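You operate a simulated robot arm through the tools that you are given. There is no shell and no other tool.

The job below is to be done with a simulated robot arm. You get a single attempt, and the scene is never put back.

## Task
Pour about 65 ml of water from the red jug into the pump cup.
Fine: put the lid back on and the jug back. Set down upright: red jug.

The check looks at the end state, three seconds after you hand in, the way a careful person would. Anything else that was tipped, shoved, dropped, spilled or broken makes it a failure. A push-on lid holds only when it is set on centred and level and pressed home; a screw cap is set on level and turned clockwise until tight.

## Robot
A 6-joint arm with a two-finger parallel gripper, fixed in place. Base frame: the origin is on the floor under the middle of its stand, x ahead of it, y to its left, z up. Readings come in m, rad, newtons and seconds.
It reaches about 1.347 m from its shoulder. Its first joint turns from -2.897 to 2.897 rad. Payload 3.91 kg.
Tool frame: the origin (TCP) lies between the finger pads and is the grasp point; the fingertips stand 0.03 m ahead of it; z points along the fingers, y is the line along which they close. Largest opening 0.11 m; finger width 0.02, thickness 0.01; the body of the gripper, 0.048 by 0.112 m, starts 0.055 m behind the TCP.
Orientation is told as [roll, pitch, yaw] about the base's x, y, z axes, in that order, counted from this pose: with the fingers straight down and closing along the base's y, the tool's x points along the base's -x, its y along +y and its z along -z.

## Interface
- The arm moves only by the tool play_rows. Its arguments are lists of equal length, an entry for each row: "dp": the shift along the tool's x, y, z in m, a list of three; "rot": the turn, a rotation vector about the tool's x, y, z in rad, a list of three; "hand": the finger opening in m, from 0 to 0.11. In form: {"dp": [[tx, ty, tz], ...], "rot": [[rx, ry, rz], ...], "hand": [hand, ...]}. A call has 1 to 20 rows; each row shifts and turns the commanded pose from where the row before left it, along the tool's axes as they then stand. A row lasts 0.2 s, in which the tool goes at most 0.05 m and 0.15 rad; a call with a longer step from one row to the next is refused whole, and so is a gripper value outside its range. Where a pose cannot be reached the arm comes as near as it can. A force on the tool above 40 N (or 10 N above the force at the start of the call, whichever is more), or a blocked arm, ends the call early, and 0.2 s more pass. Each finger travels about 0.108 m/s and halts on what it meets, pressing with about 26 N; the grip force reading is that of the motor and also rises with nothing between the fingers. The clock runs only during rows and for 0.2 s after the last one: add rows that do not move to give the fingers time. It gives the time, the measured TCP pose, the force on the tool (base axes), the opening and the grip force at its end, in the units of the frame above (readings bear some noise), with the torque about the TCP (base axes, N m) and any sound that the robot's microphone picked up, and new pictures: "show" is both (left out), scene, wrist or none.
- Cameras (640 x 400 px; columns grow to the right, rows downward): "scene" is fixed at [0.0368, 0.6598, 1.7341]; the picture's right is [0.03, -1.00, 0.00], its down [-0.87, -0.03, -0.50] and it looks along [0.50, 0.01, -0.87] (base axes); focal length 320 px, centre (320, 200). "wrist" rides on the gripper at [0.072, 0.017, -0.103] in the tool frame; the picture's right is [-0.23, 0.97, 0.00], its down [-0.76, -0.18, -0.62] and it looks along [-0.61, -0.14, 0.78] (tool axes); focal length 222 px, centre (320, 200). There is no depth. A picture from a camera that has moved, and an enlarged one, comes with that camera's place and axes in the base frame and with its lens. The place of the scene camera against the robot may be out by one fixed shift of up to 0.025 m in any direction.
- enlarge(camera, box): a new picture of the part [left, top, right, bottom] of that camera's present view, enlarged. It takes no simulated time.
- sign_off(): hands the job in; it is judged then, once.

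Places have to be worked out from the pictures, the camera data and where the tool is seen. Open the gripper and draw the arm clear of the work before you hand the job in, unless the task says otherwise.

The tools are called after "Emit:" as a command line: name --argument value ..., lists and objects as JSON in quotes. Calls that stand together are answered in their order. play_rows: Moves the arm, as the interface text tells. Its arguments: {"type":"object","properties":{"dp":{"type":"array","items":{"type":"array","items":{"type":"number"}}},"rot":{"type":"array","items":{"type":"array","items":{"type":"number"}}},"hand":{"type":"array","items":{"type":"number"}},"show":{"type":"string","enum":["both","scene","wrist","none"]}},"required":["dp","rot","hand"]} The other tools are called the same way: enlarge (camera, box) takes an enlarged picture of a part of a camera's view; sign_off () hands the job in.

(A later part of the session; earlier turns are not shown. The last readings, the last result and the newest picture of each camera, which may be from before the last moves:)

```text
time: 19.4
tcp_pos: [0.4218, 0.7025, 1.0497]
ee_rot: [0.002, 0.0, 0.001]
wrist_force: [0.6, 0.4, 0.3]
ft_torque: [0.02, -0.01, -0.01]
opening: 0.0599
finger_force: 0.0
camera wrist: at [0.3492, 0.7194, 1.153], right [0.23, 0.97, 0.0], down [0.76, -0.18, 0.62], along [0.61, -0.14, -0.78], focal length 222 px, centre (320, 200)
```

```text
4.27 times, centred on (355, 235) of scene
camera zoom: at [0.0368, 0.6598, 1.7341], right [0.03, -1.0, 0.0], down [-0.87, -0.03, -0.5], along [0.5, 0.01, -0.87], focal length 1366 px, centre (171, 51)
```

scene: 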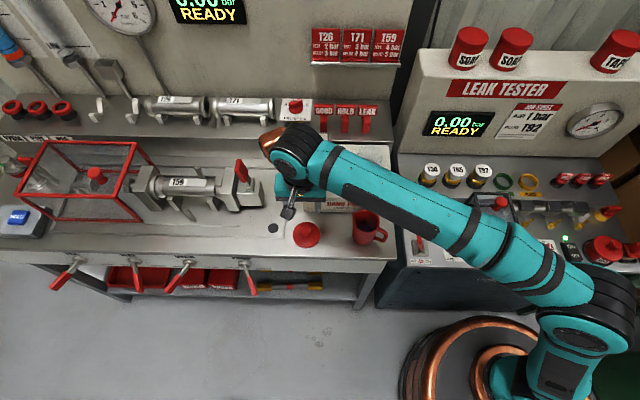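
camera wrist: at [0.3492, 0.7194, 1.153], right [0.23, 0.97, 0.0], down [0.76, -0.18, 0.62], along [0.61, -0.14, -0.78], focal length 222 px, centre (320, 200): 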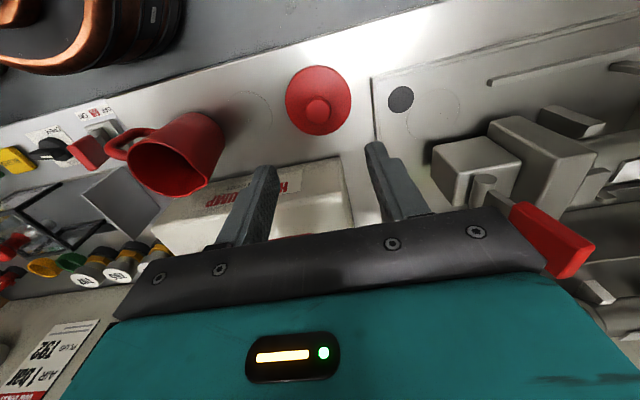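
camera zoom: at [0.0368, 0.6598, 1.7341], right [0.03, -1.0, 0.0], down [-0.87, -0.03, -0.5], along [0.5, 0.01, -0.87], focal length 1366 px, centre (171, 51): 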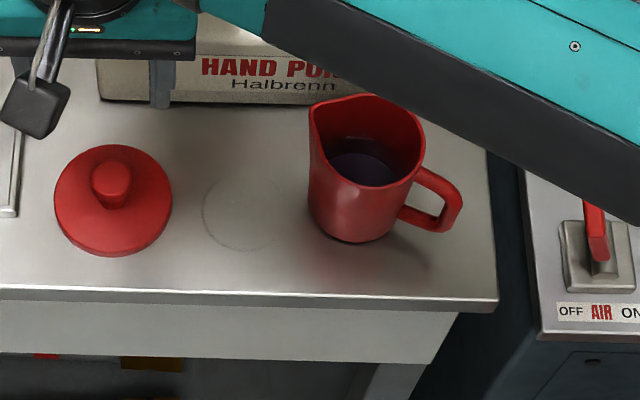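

From this view the jug comes out with its axis at about (0.428, 0.535), rim at z≈0.954, bench at ≈0.855, and diameter tapering from about 69 to 60 mm. The spout direction is roughly (0.48, 0.88), with the handle opposite. I'll rise, move above the −y side of the jug, and yaw the tool so its forward direction matches the spout direction.

Emit:
play_rows --dp '[[0, 0, -0.045], [0, 0, -0.045], [0, 0, -0.045], [0, -0.045, 0], [0, -0.045, 0], [0, -0.045, 0], [0.01, -0.045, 0], [0.015, -0.045, 0], [0.015, -0.025, 0], [0, 0, 0]]' --rot '[[0, 0, 0], [0, 0, 0], [0, 0, 0], [0, 0, 0], [0, 0, 0], [0, 0, 0], [0, 0, 0], [0, 0, 0], [0, 0, 0], [0, 0, 0]]' --hand '[0.06, 0.06, 0.06, 0.06, 0.08, 0.11, 0.11, 0.11, 0.11, 0.11]' --show "both"

```text
time: 21.6
tcp_pos: [0.3806, 0.452, 1.185]
ee_rot: [0.002, 0.001, 0.0]
wrist_force: [0.6, -0.8, 0.0]
ft_torque: [0.04, 0.01, 0.0]
opening: 0.1101
finger_force: 0.0
camera wrist: at [0.3081, 0.4688, 1.2886], right [0.23, 0.97, 0.0], down [0.76, -0.18, 0.62], along [0.61, -0.14, -0.78], focal length 222 px, centre (320, 200)
```

scene: 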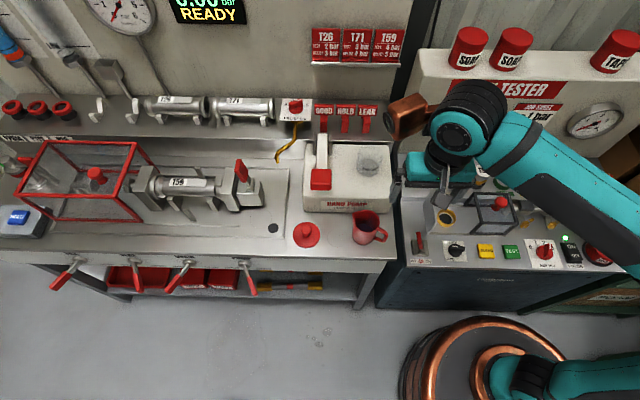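
wrist: 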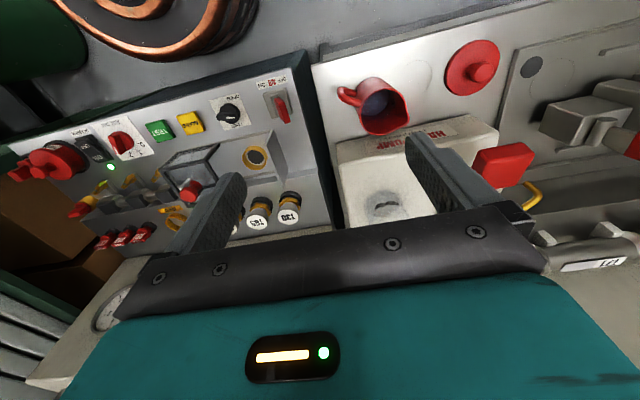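

Everything is undisturbed and the tool is at (0.381, 0.452, 1.185). I'll yaw about 61° so the fingers' forward direction lines up with the jug's handle-to-spout line.

Emit:
play_rows --dp '[[0, 0, 0], [0, 0, 0], [0, 0, 0], [0, 0, 0], [0, 0, 0], [0, 0, 0], [0, 0, 0], [0, 0, 0], [0, 0, 0]]' --rot '[[0, 0, -0.14], [0, 0, -0.14], [0, 0, -0.14], [0, 0, -0.14], [0, 0, -0.14], [0, 0, -0.14], [0, 0, -0.14], [0, 0, -0.09], [0, 0, 0]]' --hand '[0.11, 0.11, 0.11, 0.11, 0.11, 0.11, 0.11, 0.11, 0.11]' --show "both"

```text
time: 23.6
tcp_pos: [0.381, 0.4508, 1.1849]
ee_rot: [0.0, -0.002, 1.072]
wrist_force: [0.6, -0.8, 0.5]
ft_torque: [0.01, -0.03, 0.0]
opening: 0.1103
finger_force: 0.1
camera wrist: at [0.3311, 0.3958, 1.2885], right [-0.75, 0.67, 0.0], down [0.52, 0.58, 0.62], along [0.42, 0.47, -0.78], focal length 222 px, centre (320, 200)
```

scene: 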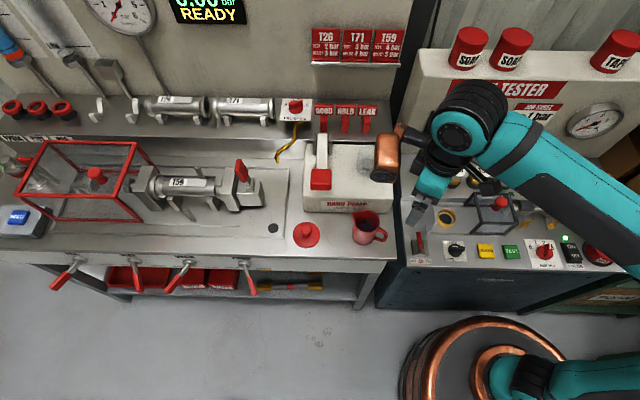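
wrist: 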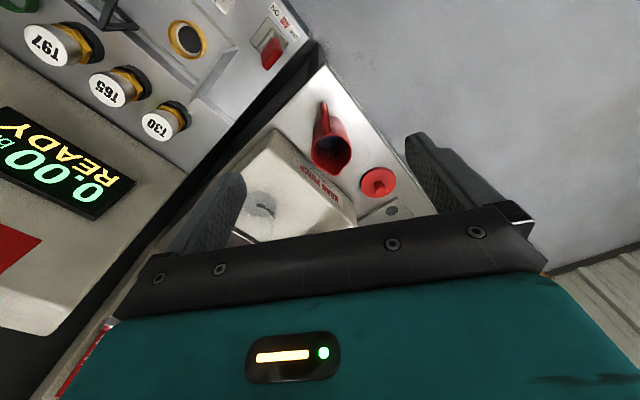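

The jug is now ahead of the fingers with its handle facing the camera. I'll enlarge to check the alignment of the handle-spout plane with the tool's forward direction.

Emit:
enlarge --camera "wrist" --box '[270, 80, 420, 220]'

```text
2.86 times, centred on (345, 150) of wrist
camera zoom: at [0.3311, 0.3958, 1.2885], right [-0.75, 0.67, 0.0], down [0.52, 0.58, 0.62], along [0.42, 0.47, -0.78], focal length 635 px, centre (249, 343)
```

zoom: 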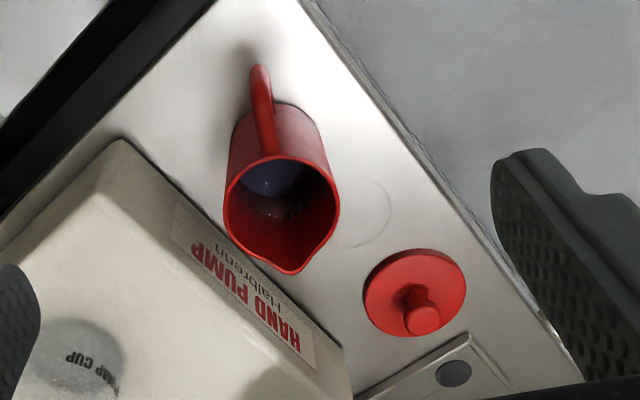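

Alignment is good: the spout direction comes out at about 62°, against a tool yaw of 61.4°, and the jug axis at about (0.429, 0.5355). Now I'll pitch the fingers 45° forward, still well above everything.

Emit:
play_rows --dp '[[0, 0, 0], [0, 0, 0], [0, 0, 0], [0, 0, 0], [0, 0, 0], [0, 0, 0], [0, 0, 0]]' --rot '[[0, -0.131, 0], [0, -0.131, 0], [0, -0.131, 0], [0, -0.131, 0], [0, -0.131, 0], [0, -0.13, 0], [0, 0, 0]]' --hand '[0.11, 0.11, 0.11, 0.11, 0.11, 0.11, 0.11]' --show "both"

```text
time: 25.2
tcp_pos: [0.3809, 0.4521, 1.1851]
ee_rot: [0.001, -0.789, 1.071]
wrist_force: [0.1, -0.5, -0.9]
ft_torque: [-0.01, 0.01, 0.0]
opening: 0.11
finger_force: 0.0
camera wrist: at [0.3063, 0.3509, 1.2068], right [-0.78, 0.61, 0.16], down [0.2, 0.0, 0.98], along [0.6, 0.79, -0.12], focal length 222 px, centre (320, 200)
```

scene: 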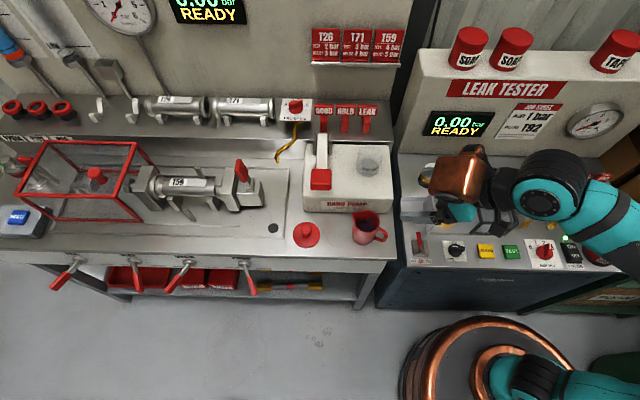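
wrist: 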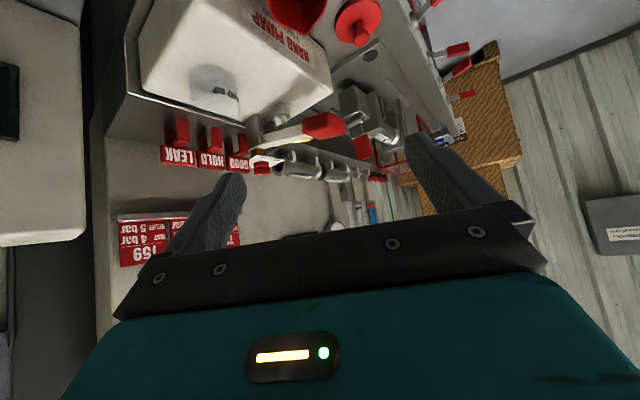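

Pitch is set to −0.789 rad and the arm looks clear. I'll lower straight down to the pre-grasp point, 12 cm back along the finger axis from the grasp.

Emit:
play_rows --dp '[[0.03, -0.0005, 0.03], [0.03, -0.0005, 0.03], [0.03, -0.0005, 0.03], [0.029, -0.0005, 0.03], [0, 0, 0]]' --rot '[[0, 0, 0], [0, 0, 0], [0, 0, 0], [0, 0, 0], [0, 0, 0]]' --hand '[0.11, 0.11, 0.11, 0.11, 0.11]' --show "both"

Emit:
enlarge --camera "wrist" --box '[200, 0, 440, 200]'

Emit:
enlarge --camera "scene" --box '[300, 140, 480, 280]'

```text
time: 26.4
tcp_pos: [0.3818, 0.4516, 1.0171]
ee_rot: [-0.001, -0.787, 1.069]
wrist_force: [0.8, -0.2, 0.1]
ft_torque: [-0.01, 0.02, -0.01]
opening: 0.1099
finger_force: 0.0
camera wrist: at [0.3068, 0.3501, 1.0385], right [-0.78, 0.61, 0.16], down [0.2, 0.0, 0.98], along [0.6, 0.79, -0.12], focal length 222 px, centre (320, 200)
```

scene: 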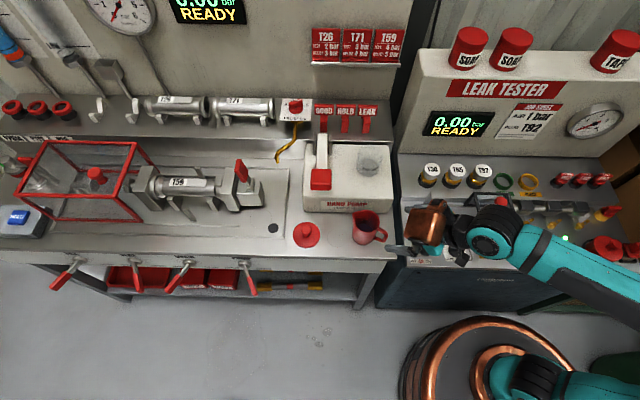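
wrist: 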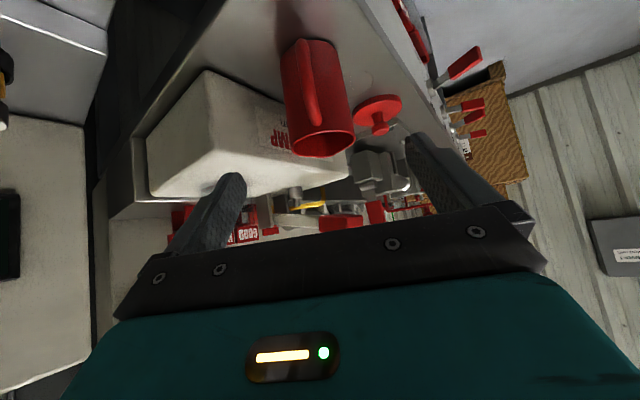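

```text
2.00 times, centred on (320, 100) of wrist
camera zoom: at [0.3068, 0.3501, 1.0385], right [-0.78, 0.61, 0.16], down [0.2, 0.0, 0.98], along [0.6, 0.79, -0.12], focal length 444 px, centre (320, 400)
```

zoom: 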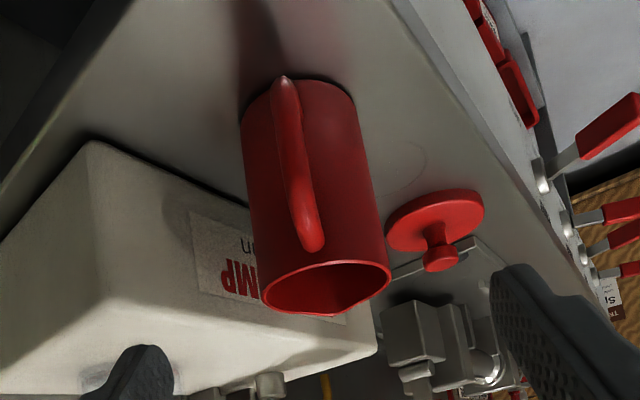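

```text
2.86 times, centred on (390, 210) of scene
camera zoom: at [0.0368, 0.6598, 1.7341], right [0.03, -1.0, 0.0], down [-0.87, -0.03, -0.5], along [0.5, 0.01, -0.87], focal length 915 px, centre (120, 171)
```

zoom: 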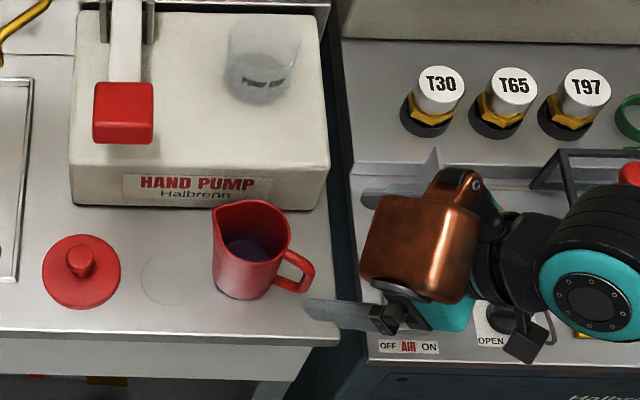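

The jug is centred between the fingers to within about 2 mm, with the handle between them. I'll advance 7 cm along the finger axis and check again.

Emit:
play_rows --dp '[[0, -0.001, 0.025], [0, -0.001, 0.025], [0, 0, 0.02], [0, 0, 0]]' --rot '[[0, 0, 0], [0, 0, 0], [0, 0, 0], [0, 0, 0]]' --hand '[0.11, 0.11, 0.11, 0.11]' --show "both"

Emit:
enlarge --camera "wrist" --box '[200, 40, 460, 240]'

Emit:
enlarge --camera "scene" --box '[320, 180, 440, 270]'

```text
time: 27.4
tcp_pos: [0.4078, 0.4941, 0.9649]
ee_rot: [0.0, -0.787, 1.069]
wrist_force: [-1.0, 1.0, 0.2]
ft_torque: [0.01, -0.04, -0.05]
opening: 0.11
finger_force: 0.2
camera wrist: at [0.3337, 0.3923, 0.9878], right [-0.78, 0.61, 0.16], down [0.2, 0.0, 0.98], along [0.6, 0.79, -0.12], focal length 222 px, centre (320, 200)
```

scene: 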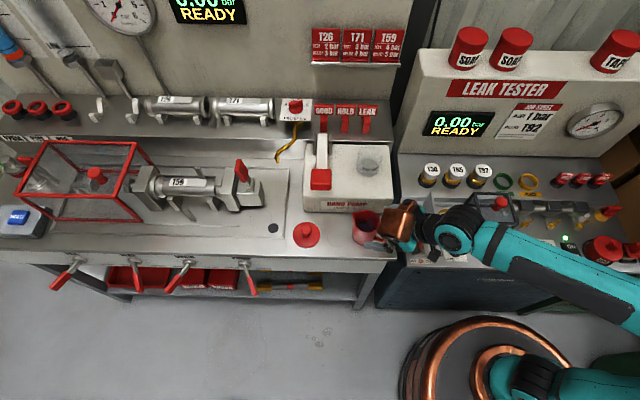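
wrist: 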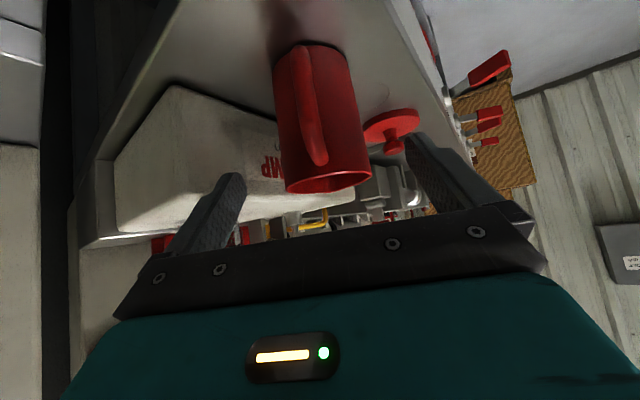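

```text
2.00 times, centred on (330, 140) of wrist
camera zoom: at [0.3337, 0.3923, 0.9878], right [-0.78, 0.61, 0.16], down [0.2, 0.0, 0.98], along [0.6, 0.79, -0.12], focal length 444 px, centre (300, 320)
```

zoom: 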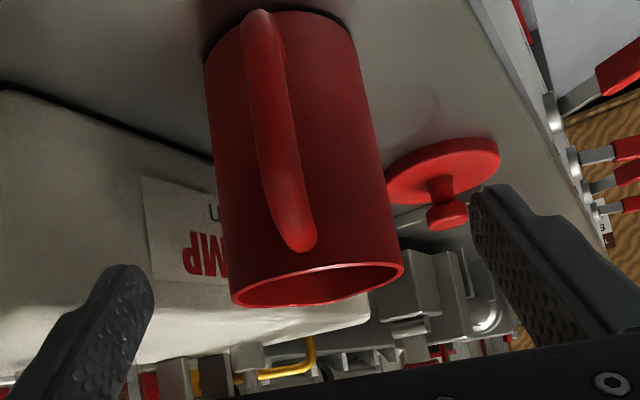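

```text
4.44 times, centred on (380, 225) of scene
camera zoom: at [0.0368, 0.6598, 1.7341], right [0.03, -1.0, 0.0], down [-0.87, -0.03, -0.5], along [0.5, 0.01, -0.87], focal length 1423 px, centre (53, 89)
```

zoom: 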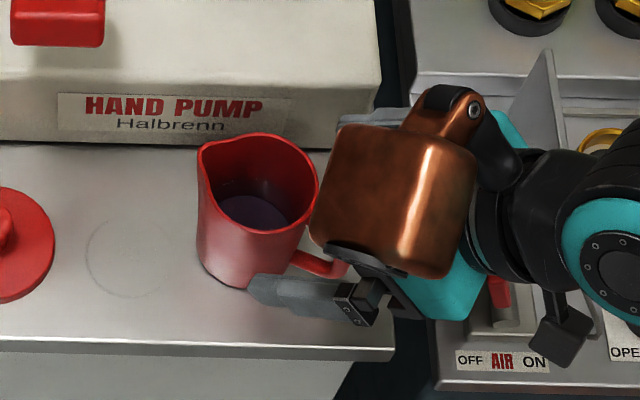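

Still centred. I'll advance the remaining ~5 cm to the grasp pose (TCP about 1 cm behind the jug axis, z≈0.932).

Emit:
play_rows --dp '[[-0.001, 0, 0.02], [-0.001, 0, 0.018], [-0.0008, 0, 0.0114], [0, 0, 0]]' --rot '[[0, 0, 0], [0, 0, 0], [0, 0, 0], [0, 0, 0]]' --hand '[0.11, 0.11, 0.11, 0.11]' --show "both"

Emit:
enlarge --camera "wrist" --box '[200, 40, 460, 240]'

Emit:
enlarge --camera "scene" --box '[320, 180, 440, 270]'

```text
time: 28.4
tcp_pos: [0.4246, 0.5258, 0.9328]
ee_rot: [0.0, -0.788, 1.07]
wrist_force: [0.1, 0.3, 0.5]
ft_torque: [0.0, 0.01, 0.04]
opening: 0.11
finger_force: 0.1
camera wrist: at [0.3506, 0.4256, 0.9549], right [-0.78, 0.61, 0.16], down [0.2, 0.0, 0.98], along [0.6, 0.79, -0.12], focal length 222 px, centre (320, 200)
```

scene: 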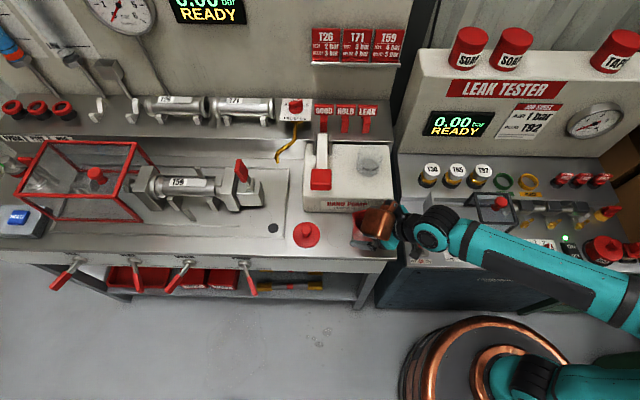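
wrist: 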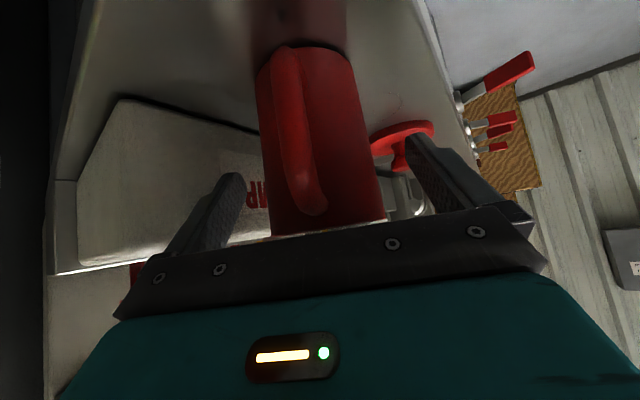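

```text
2.00 times, centred on (330, 140) of wrist
camera zoom: at [0.3506, 0.4256, 0.9549], right [-0.78, 0.61, 0.16], down [0.2, 0.0, 0.98], along [0.6, 0.79, -0.12], focal length 444 px, centre (300, 320)
```

zoom: 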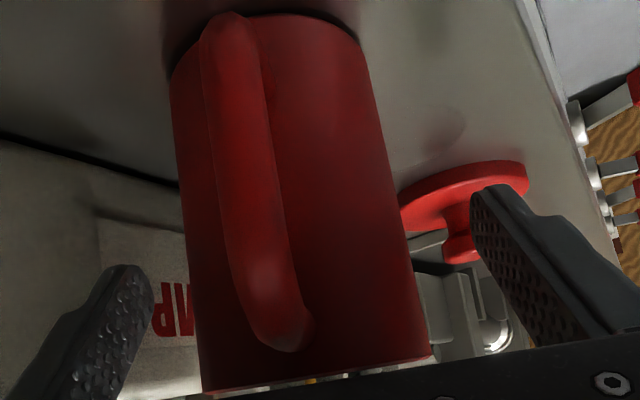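

```text
4.44 times, centred on (380, 225) of scene
camera zoom: at [0.0368, 0.6598, 1.7341], right [0.03, -1.0, 0.0], down [-0.87, -0.03, -0.5], along [0.5, 0.01, -0.87], focal length 1423 px, centre (53, 89)
```

zoom: 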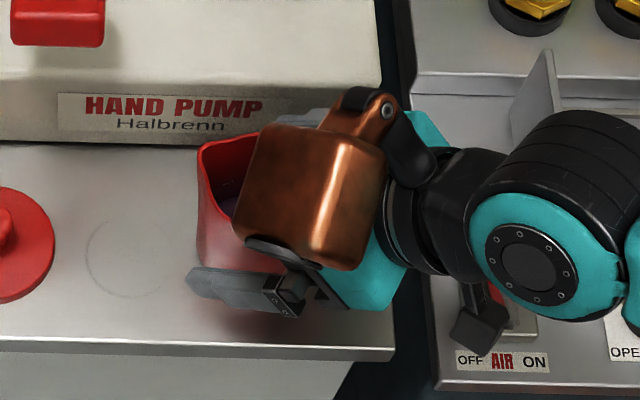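

Both fingers straddle the jug with no contact and the handle sits clear of the palm. I'll close the gripper gently on the jug's body.

Emit:
play_rows --dp '[[0, 0, 0], [0, 0, 0], [0, 0, 0], [0, 0, 0], [0, 0, 0]]' --rot '[[0, 0, 0], [0, 0, 0], [0, 0, 0], [0, 0, 0], [0, 0, 0]]' --hand '[0.09, 0.075, 0.06, 0.04, 0.04]' --show "both"

Emit:
enlarge --camera "wrist" --box '[200, 40, 460, 240]'

```text
time: 29.6
tcp_pos: [0.4254, 0.5262, 0.9337]
ee_rot: [-0.002, -0.788, 1.071]
wrist_force: [0.2, 0.4, 0.5]
ft_torque: [-0.01, 0.01, -0.01]
opening: 0.067
finger_force: 26.0
camera wrist: at [0.3505, 0.4255, 0.9551], right [-0.78, 0.61, 0.16], down [0.2, 0.0, 0.98], along [0.6, 0.79, -0.12], focal length 222 px, centre (320, 200)
```

scene: 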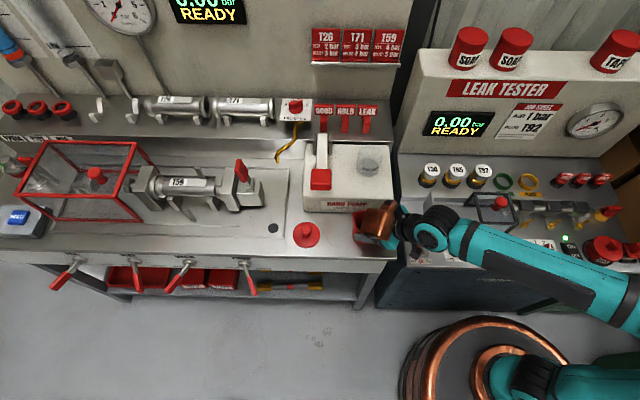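
wrist: 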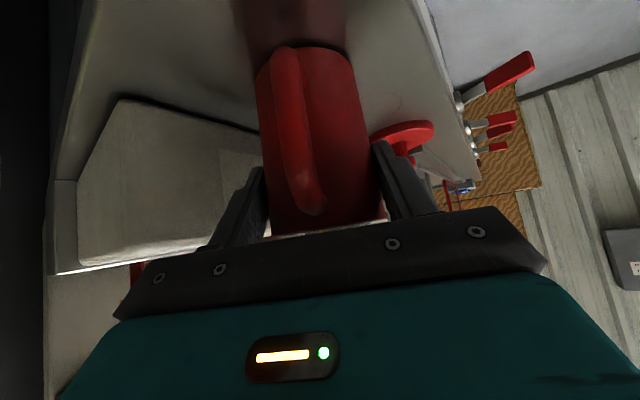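

```text
2.00 times, centred on (330, 140) of wrist
camera zoom: at [0.3505, 0.4255, 0.9551], right [-0.78, 0.61, 0.16], down [0.2, 0.0, 0.98], along [0.6, 0.79, -0.12], focal length 444 px, centre (300, 320)
```

zoom: 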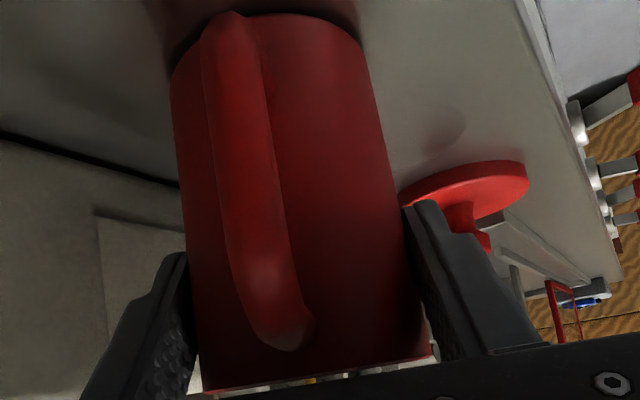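

The grip is solid (opening 67 mm, 26 N) and the jug did not shift. I'll lift it straight up 3 cm and read its weight.

Emit:
play_rows --dp '[[-0.00355, 0, -0.00353], [-0.0071, 0, -0.00705], [-0.0106, 0, -0.0106], [0, 0, 0], [0, 0, 0], [0, 0, 0]]' --rot '[[0, 0, 0], [0, 0, 0], [0, 0, 0], [0, 0, 0], [0, 0, 0], [0, 0, 0]]' --hand '[0.03, 0.03, 0.03, 0.03, 0.03, 0.03]' --show "both"

Emit:
enlarge --camera "scene" --box '[320, 180, 440, 270]'

```text
time: 31.0
tcp_pos: [0.4255, 0.5274, 0.9633]
ee_rot: [0.001, -0.788, 1.071]
wrist_force: [-0.2, -0.4, -2.5]
ft_torque: [-0.01, -0.02, 0.02]
opening: 0.0667
finger_force: 26.5
camera wrist: at [0.3514, 0.4261, 0.9852], right [-0.78, 0.61, 0.16], down [0.2, 0.0, 0.98], along [0.6, 0.79, -0.12], focal length 222 px, centre (320, 200)
```

scene: 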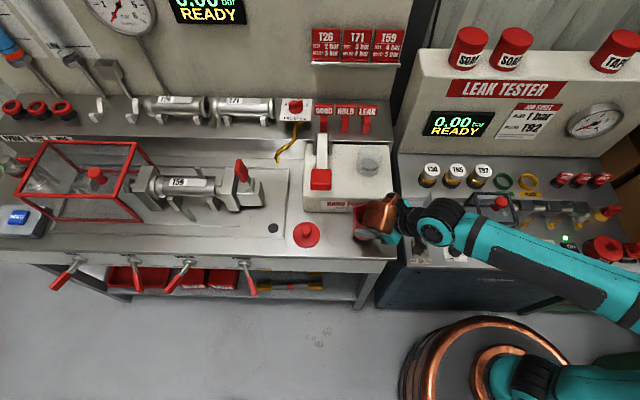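
wrist: 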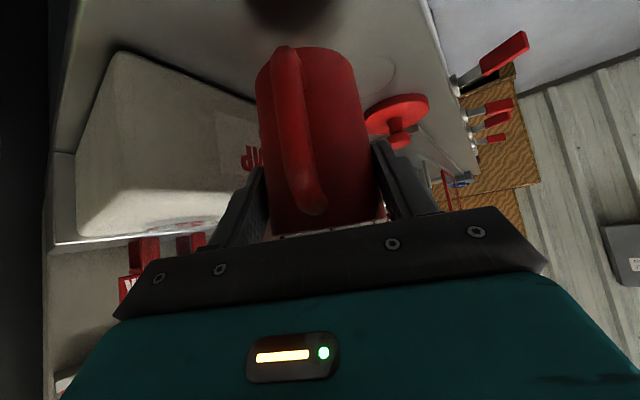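

```text
4.44 times, centred on (380, 225) of scene
camera zoom: at [0.0368, 0.6598, 1.7341], right [0.03, -1.0, 0.0], down [-0.87, -0.03, -0.5], along [0.5, 0.01, -0.87], focal length 1423 px, centre (53, 89)
```

zoom: 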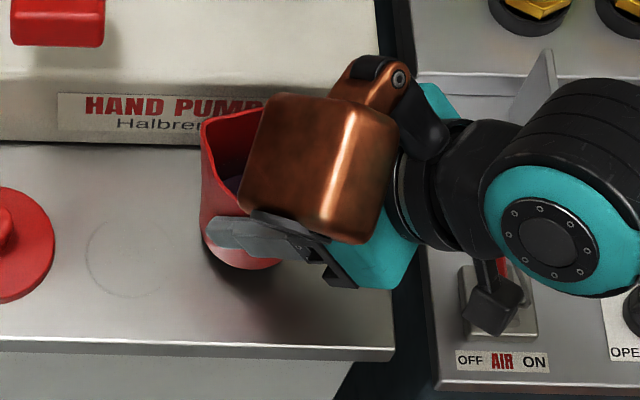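

The jug is off the bench and hangs level, weighing about 2.5 N. I'll take several still readings to average its full weight before pouring.

Emit:
play_rows --dp '[[0, 0, 0]]' --rot '[[0, 0, 0]]' --hand '[0.03]' --show "none"

Emit:
play_rows --dp '[[0, 0, 0]]' --rot '[[0, 0, 0]]' --hand '[0.03]' --show "none"

Emit:
play_rows --dp '[[0, 0, 0]]' --rot '[[0, 0, 0]]' --hand '[0.03]' --show "none"

Emit:
play_rows --dp '[[0, 0, 0]]' --rot '[[0, 0, 0]]' --hand '[0.03]' --show "none"

Emit:
play_rows --dp '[[0, 0, 0]]' --rot '[[0, 0, 0]]' --hand '[0.03]' --show "none"

Emit:
play_rows --dp '[[0, 0, 0]]' --rot '[[0, 0, 0]]' --hand '[0.03]' --show "none"

Emit:
play_rows --dp '[[0, 0, 0]]' --rot '[[0, 0, 0]]' --hand '[0.03]' --show "none"

Emit:
play_rows --dp '[[0, 0, 0]]' --rot '[[0, 0, 0]]' --hand '[0.03]' --show "none"

Emit:
play_rows --dp '[[0, 0, 0]]' --rot '[[0, 0, 0]]' --hand '[0.03]' --show "none"

Emit:
play_rows --dp '[[0, 0, 0]]' --rot '[[0, 0, 0]]' --hand '[0.03]' --show "none"

```text
time: 31.4
tcp_pos: [0.4267, 0.5271, 0.9639]
ee_rot: [0.0, -0.787, 1.069]
wrist_force: [-0.7, -0.2, -1.6]
ft_torque: [-0.04, -0.01, -0.02]
opening: 0.0665
finger_force: 25.9
```

```text
time: 31.8
tcp_pos: [0.4256, 0.5268, 0.9637]
ee_rot: [0.002, -0.786, 1.07]
wrist_force: [0.4, 0.0, -1.3]
ft_torque: [-0.03, 0.02, 0.02]
opening: 0.0663
finger_force: 25.6
```

```text
time: 32.2
tcp_pos: [0.4253, 0.5271, 0.9621]
ee_rot: [-0.002, -0.79, 1.07]
wrist_force: [0.3, 0.1, -2.2]
ft_torque: [0.03, 0.02, 0.0]
opening: 0.0667
finger_force: 25.7
```

```text
time: 32.6
tcp_pos: [0.426, 0.5268, 0.9631]
ee_rot: [-0.001, -0.789, 1.069]
wrist_force: [-0.6, 1.2, -1.9]
ft_torque: [0.0, 0.02, -0.01]
opening: 0.0667
finger_force: 26.2
```

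```text
time: 33.0
tcp_pos: [0.4263, 0.5269, 0.9633]
ee_rot: [-0.001, -0.787, 1.069]
wrist_force: [-0.3, -0.6, -1.9]
ft_torque: [-0.02, 0.0, 0.03]
opening: 0.0665
finger_force: 26.3
```

```text
time: 33.4
tcp_pos: [0.4262, 0.5271, 0.9627]
ee_rot: [-0.001, -0.789, 1.069]
wrist_force: [0.0, 0.5, -1.7]
ft_torque: [-0.04, 0.03, 0.01]
opening: 0.0668
finger_force: 25.5
```

```text
time: 33.8
tcp_pos: [0.4263, 0.5274, 0.9633]
ee_rot: [0.0, -0.787, 1.07]
wrist_force: [0.3, 0.0, -2.3]
ft_torque: [0.01, -0.01, 0.0]
opening: 0.0666
finger_force: 26.3
```

```text
time: 34.2
tcp_pos: [0.4273, 0.5273, 0.9639]
ee_rot: [0.001, -0.788, 1.069]
wrist_force: [-0.3, 0.0, -2.0]
ft_torque: [-0.03, -0.02, 0.02]
opening: 0.0665
finger_force: 26.0
```

```text
time: 34.6
tcp_pos: [0.4255, 0.5265, 0.9637]
ee_rot: [0.0, -0.787, 1.071]
wrist_force: [1.0, -0.5, -1.7]
ft_torque: [0.0, -0.01, 0.02]
opening: 0.0668
finger_force: 25.6
```

```text
time: 35.0
tcp_pos: [0.4259, 0.5278, 0.9632]
ee_rot: [0.0, -0.787, 1.069]
wrist_force: [0.1, -1.9, -1.1]
ft_torque: [0.0, -0.02, 0.04]
opening: 0.0668
finger_force: 26.1
```

The averaged full weight is about 1.84 N. I'll raise the jug level to z≈1.12 and carry it slowly to the −y side of the open cup, keeping it upright.

Emit:
play_rows --dp '[[-0.012, 0, -0.012], [-0.0223, 0, -0.0222], [-0.0223, 0, -0.0222], [-0.0223, 0, -0.0222], [-0.0223, 0, -0.0222], [-0.0103, 0, -0.0102], [0, 0, 0], [-0.0008, -0.015, 0.0008], [-0.0016, -0.028, 0.0016], [-0.0016, -0.03, 0.0016], [-0.0016, -0.03, 0.0016], [-0.0016, -0.028, 0.0016], [-0.0013, -0.024, 0.0014], [0, 0, 0], [0, 0, 0]]' --rot '[[0, 0, 0], [0, 0, 0], [0, 0, 0], [0, 0, 0], [0, 0, 0], [0, 0, 0], [0, 0, 0], [0, 0, 0], [0, 0, 0], [0, 0, 0], [0, 0, 0], [0, 0, 0], [0, 0, 0], [0, 0, 0], [0, 0, 0]]' --hand '[0.03, 0.03, 0.03, 0.03, 0.03, 0.03, 0.03, 0.03, 0.03, 0.03, 0.03, 0.03, 0.03, 0.03, 0.03]' --show "both"

Emit:
enlarge --camera "scene" --box '[310, 100, 450, 200]'

Emit:
enlarge --camera "wrist" --box '[180, 30, 440, 230]'

```text
time: 38.2
tcp_pos: [0.5664, 0.463, 1.1215]
ee_rot: [0.002, -0.788, 1.068]
wrist_force: [0.0, 0.7, -3.3]
ft_torque: [0.0, 0.05, 0.01]
opening: 0.0667
finger_force: 26.0
camera wrist: at [0.4934, 0.3624, 1.1439], right [-0.78, 0.61, 0.16], down [0.2, 0.0, 0.98], along [0.6, 0.79, -0.12], focal length 222 px, centre (320, 200)
```

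scene: 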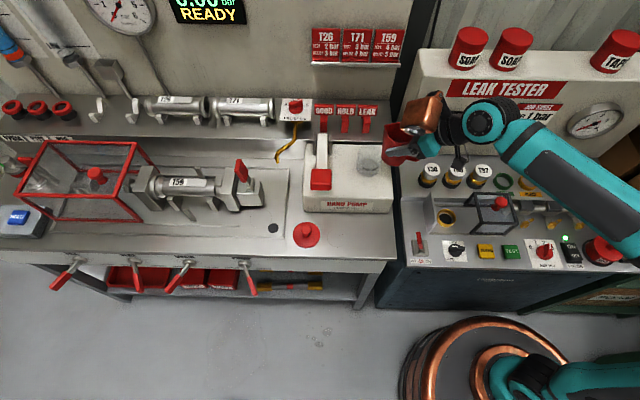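
wrist: 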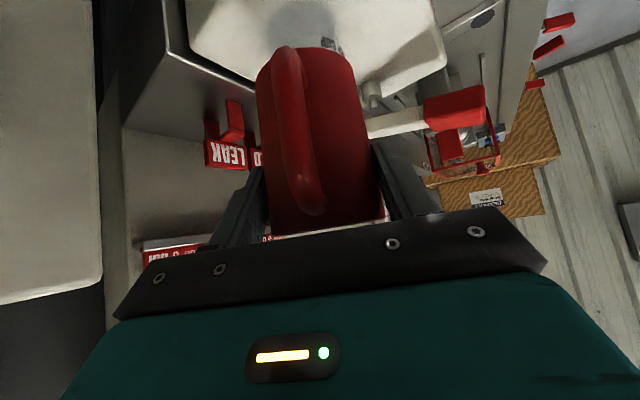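

```text
4.00 times, centred on (380, 150) of scene
camera zoom: at [0.0368, 0.6598, 1.7341], right [0.03, -1.0, 0.0], down [-0.87, -0.03, -0.5], along [0.5, 0.01, -0.87], focal length 1281 px, centre (80, 400)
```

zoom: 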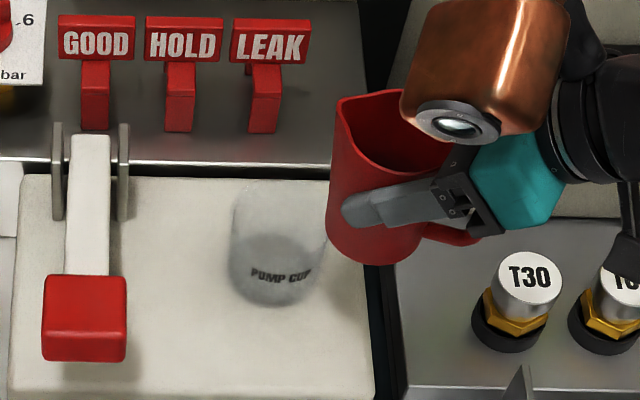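

```text
2.00 times, centred on (310, 130) of wrist
camera zoom: at [0.4934, 0.3624, 1.1439], right [-0.78, 0.61, 0.16], down [0.2, 0.0, 0.98], along [0.6, 0.79, -0.12], focal length 444 px, centre (340, 340)
```

zoom: 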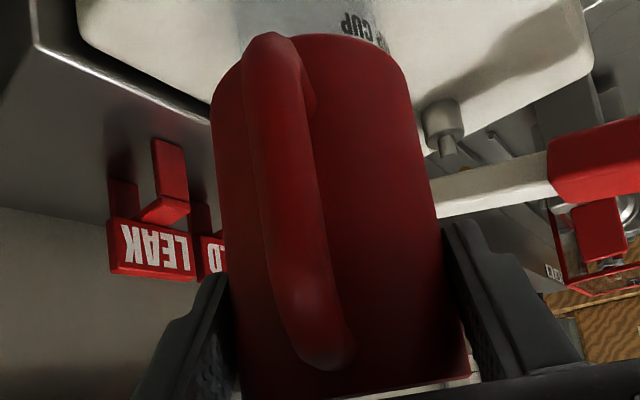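

The jug is beside the cup, upright and clear, with the spout tip at about (0.594, 0.513, 1.142). I'll tilt it 45° about the spout tip, still well below the pouring angle, and check the geometry.

Emit:
play_rows --dp '[[-0.0028, 0, -0.0052], [-0.0028, 0, -0.0052], [-0.0028, 0, -0.0052], [-0.0028, 0, -0.0052], [-0.0028, 0, -0.0052], [-0.0028, 0, -0.0052], [-0.0028, 0, -0.0052], [-0.0028, 0, -0.0052], [0, 0, 0]]' --rot '[[0, 0.098, 0], [0, 0.098, 0], [0, 0.098, 0], [0, 0.098, 0], [0, 0.098, 0], [0, 0.098, 0], [0, 0.098, 0], [0, 0.098, 0], [0, 0, 0]]' --hand '[0.03, 0.03, 0.03, 0.03, 0.03, 0.03, 0.03, 0.03, 0.03]' --show "both"

Emit:
enlarge --camera "scene" --box '[310, 80, 450, 190]'

Emit:
enlarge --camera "wrist" --box '[180, 30, 440, 230]'

```text
time: 40.2
tcp_pos: [0.5712, 0.4652, 1.1669]
ee_rot: [-0.001, -0.001, 1.071]
wrist_force: [0.0, 0.0, -1.0]
ft_torque: [0.01, 0.0, -0.02]
opening: 0.0669
finger_force: 25.4
camera wrist: at [0.52, 0.4091, 1.2701], right [-0.75, 0.67, 0.0], down [0.52, 0.58, 0.62], along [0.42, 0.47, -0.78], focal length 222 px, centre (320, 200)
```

scene: 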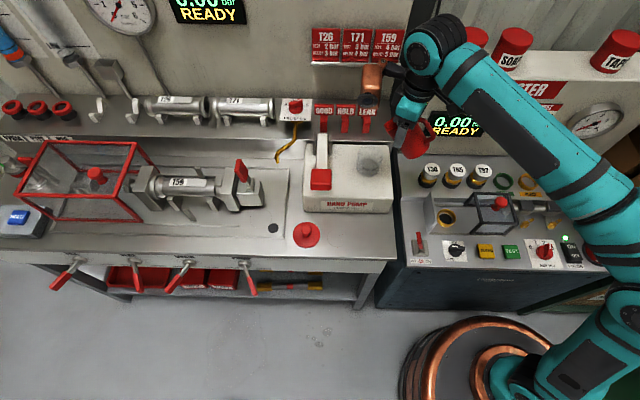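
wrist: 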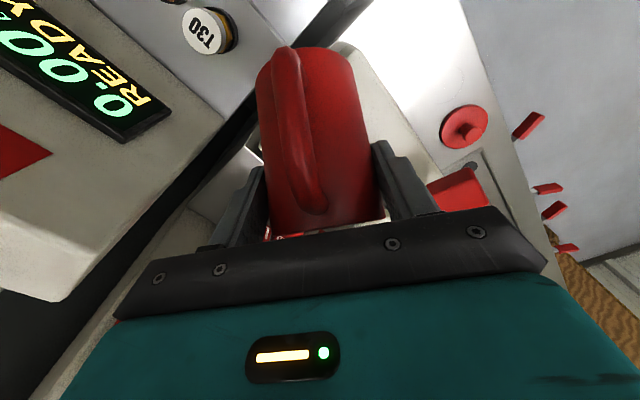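

```text
3.64 times, centred on (380, 135) of scene
camera zoom: at [0.0368, 0.6598, 1.7341], right [0.03, -1.0, 0.0], down [-0.87, -0.03, -0.5], along [0.5, 0.01, -0.87], focal length 1164 px, centre (102, 436)
```

zoom: 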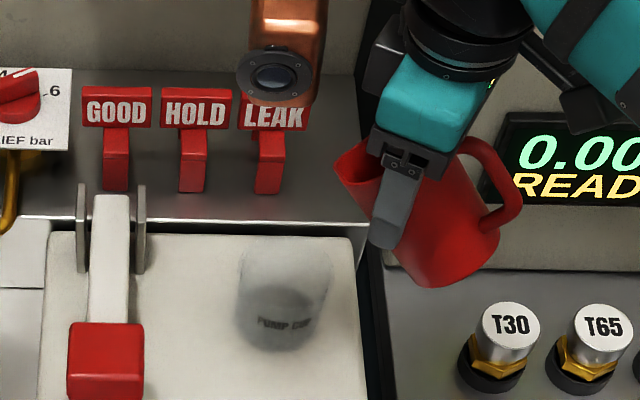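

```text
2.00 times, centred on (310, 130) of wrist
camera zoom: at [0.52, 0.4091, 1.2701], right [-0.75, 0.67, 0.0], down [0.52, 0.58, 0.62], along [0.42, 0.47, -0.78], focal length 444 px, centre (340, 340)
```

zoom: 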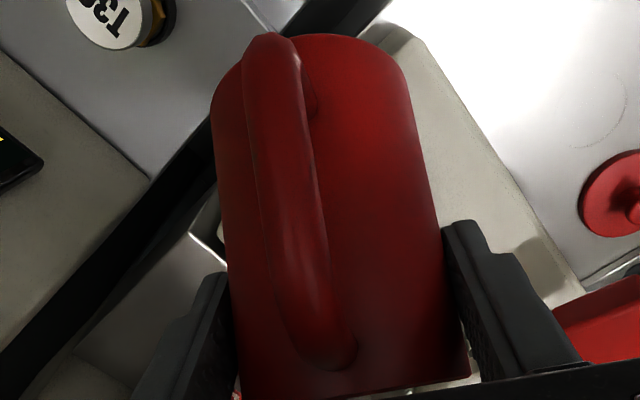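

Tilt is 45° and the grip hasn't shifted; the spout tip is at about (0.597, 0.513, 1.141). I'll lower straight down about 9 cm so the spout hangs roughly 3 cm over the cup's rim, 1.5 cm short of its centre.

Emit:
play_rows --dp '[[0, 0, 0.02], [0, 0, 0.025], [0, 0, 0.025], [0, 0, 0.02], [0, 0, 0]]' --rot '[[0, 0, 0], [0, 0, 0], [0, 0, 0], [0, 0, 0], [0, 0, 0]]' --hand '[0.03, 0.03, 0.03, 0.03, 0.03]' --show "both"

Emit:
enlarge --camera "scene" --box '[320, 100, 440, 200]'

```text
time: 41.4
tcp_pos: [0.5701, 0.4643, 1.0772]
ee_rot: [-0.001, -0.004, 1.07]
wrist_force: [-0.4, -0.1, -1.4]
ft_torque: [0.0, -0.03, -0.01]
opening: 0.0666
finger_force: 25.9
camera wrist: at [0.5204, 0.4088, 1.1801], right [-0.75, 0.67, 0.0], down [0.52, 0.58, 0.63], along [0.42, 0.47, -0.78], focal length 222 px, centre (320, 200)
```

scene: 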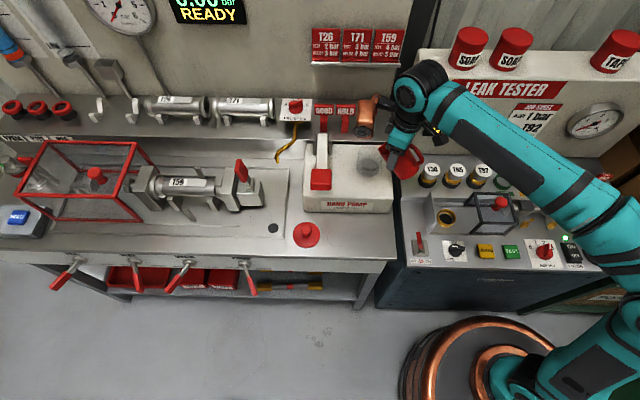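
wrist: 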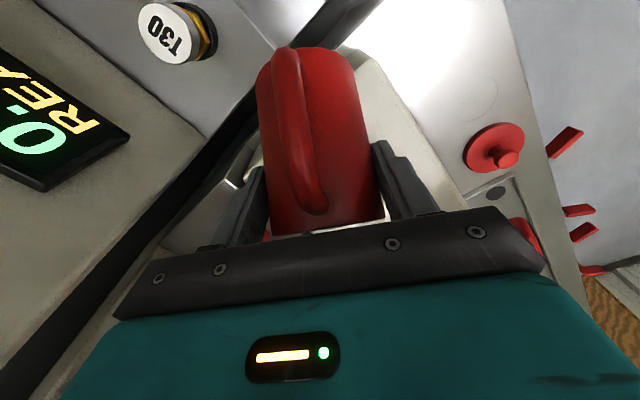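

```text
4.00 times, centred on (380, 150) of scene
camera zoom: at [0.0368, 0.6598, 1.7341], right [0.03, -1.0, 0.0], down [-0.87, -0.03, -0.5], along [0.5, 0.01, -0.87], focal length 1281 px, centre (80, 400)
```

zoom: 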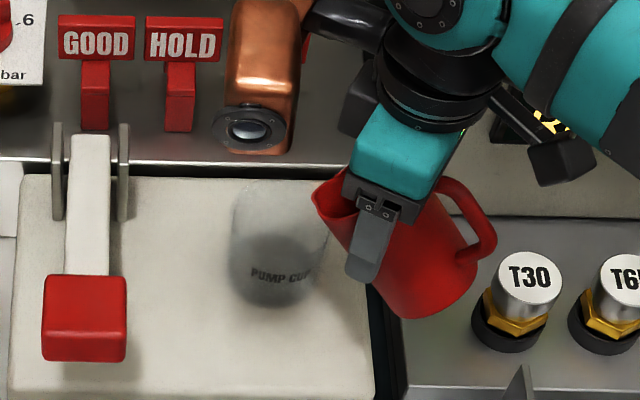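

The spout tip projects to about 15 mm inside the cup rim's centre on the jug side, as intended. I'll tilt further about the spout tip to about 55° and look for any flow.

Emit:
play_rows --dp '[[-0.0024, 0, -0.0046], [-0.0024, 0, -0.0046], [0, 0, 0], [0, 0, 0]]' --rot '[[0, 0.087, 0], [0, 0.087, 0], [0, 0, 0], [0, 0, 0]]' --hand '[0.03, 0.03, 0.03, 0.03]' --show "scene"

Emit:
enlarge --camera "scene" --box '[330, 110, 430, 190]'

```text
time: 42.4
tcp_pos: [0.5721, 0.4686, 1.0867]
ee_rot: [0.001, 0.171, 1.07]
wrist_force: [-0.4, -0.6, -1.7]
ft_torque: [0.06, -0.04, 0.0]
opening: 0.0666
finger_force: 26.0
```

scene: 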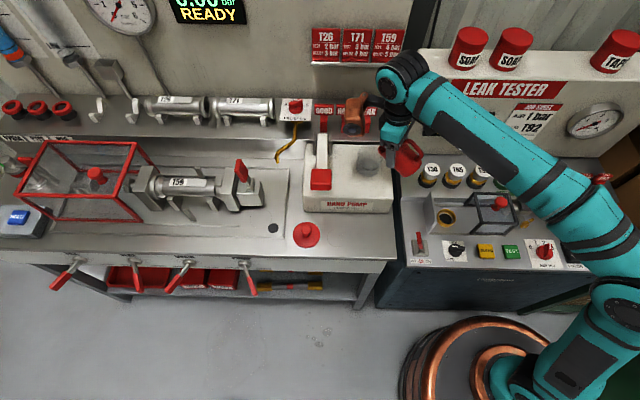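

```text
5.00 times, centred on (380, 150) of scene
camera zoom: at [0.0368, 0.6598, 1.7341], right [0.03, -1.0, 0.0], down [-0.87, -0.03, -0.5], along [0.5, 0.01, -0.87], focal length 1601 px, centre (20, 450)
```

zoom: 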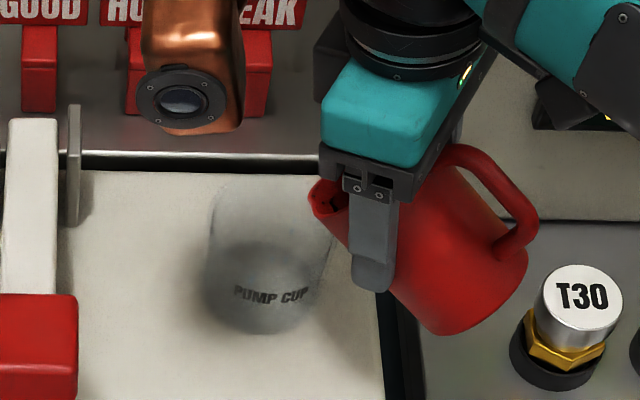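

No flow at 55°. I'll step to about 60° and look again, also keeping an eye on the copper lamp block's clearance to the lever and cards.

Emit:
play_rows --dp '[[-0.0012, 0, -0.0023], [-0.0012, 0, -0.0023], [0, 0, 0], [0, 0, 0]]' --rot '[[0, 0.0435, 0], [0, 0.0435, 0], [0, 0, 0], [0, 0, 0]]' --hand '[0.03, 0.03, 0.03, 0.03]' --show "both"

Emit:
enlarge --camera "scene" --box '[330, 110, 430, 190]'

```text
time: 43.4
tcp_pos: [0.5732, 0.4732, 1.0897]
ee_rot: [0.0, 0.259, 1.068]
wrist_force: [-0.3, -0.1, -1.8]
ft_torque: [0.02, -0.01, -0.01]
opening: 0.0668
finger_force: 25.9
camera wrist: at [0.5378, 0.4425, 1.2081], right [-0.75, 0.66, -0.06], down [0.59, 0.7, 0.41], along [0.31, 0.27, -0.91], focal length 222 px, centre (320, 200)
```

scene: 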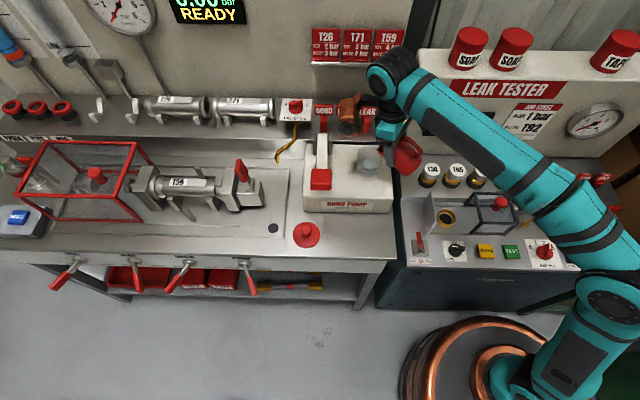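
wrist: 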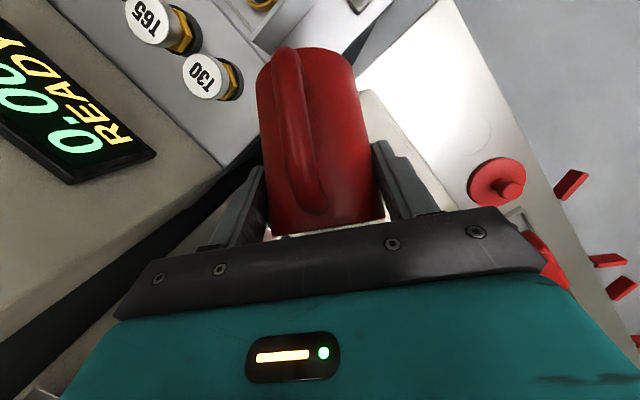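

```text
5.00 times, centred on (380, 150) of scene
camera zoom: at [0.0368, 0.6598, 1.7341], right [0.03, -1.0, 0.0], down [-0.87, -0.03, -0.5], along [0.5, 0.01, -0.87], focal length 1601 px, centre (20, 450)
```

zoom: 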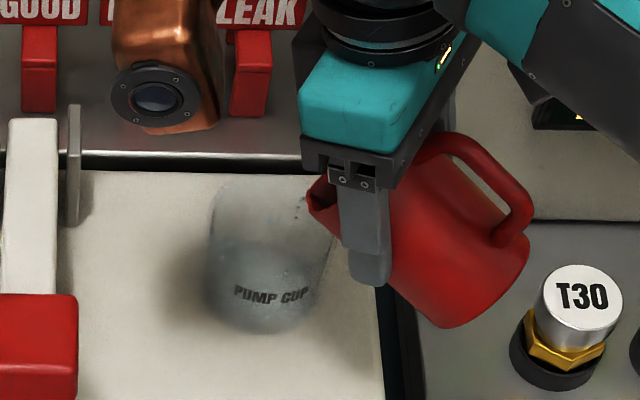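

Flow has begun at about 60°: drops are leaving the spout and landing in the cup. I'll hold this tilt briefly and watch how the flow behaves.

Emit:
play_rows --dp '[[0, 0, 0], [0, 0, 0], [0, 0, 0]]' --rot '[[0, 0, 0], [0, 0, 0], [0, 0, 0]]' --hand '[0.03, 0.03, 0.03]' --show "scene"

Emit:
enlarge --camera "scene" --box '[350, 130, 410, 190]'

```text
time: 44.2
tcp_pos: [0.5734, 0.4719, 1.0899]
ee_rot: [0.0, 0.259, 1.069]
wrist_force: [0.1, 0.5, -2.0]
ft_torque: [0.03, -0.01, -0.02]
opening: 0.0667
finger_force: 26.0
```

scene: 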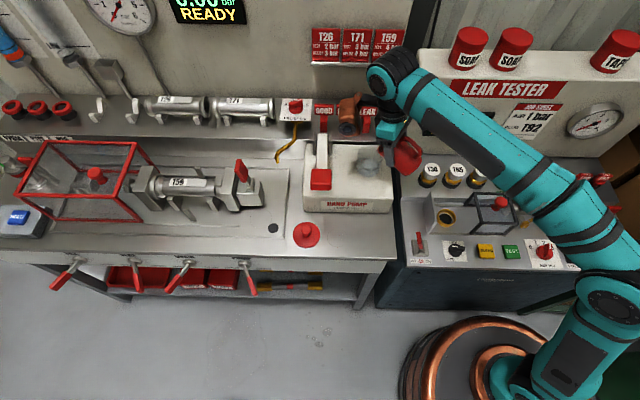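

```text
6.67 times, centred on (380, 160) of scene
camera zoom: at [0.0368, 0.6598, 1.7341], right [0.03, -1.0, 0.0], down [-0.87, -0.03, -0.5], along [0.5, 0.01, -0.87], focal length 2135 px, centre (-80, 467)
```

zoom: 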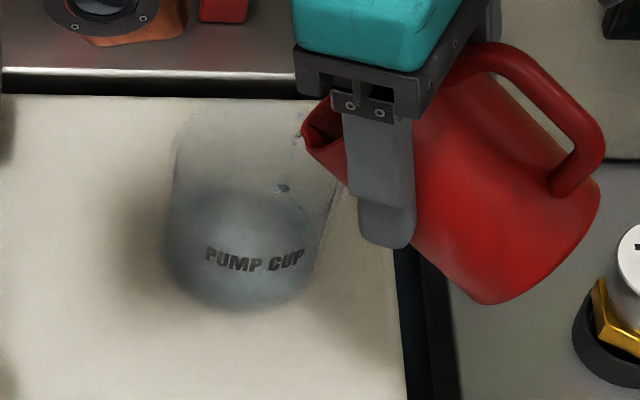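

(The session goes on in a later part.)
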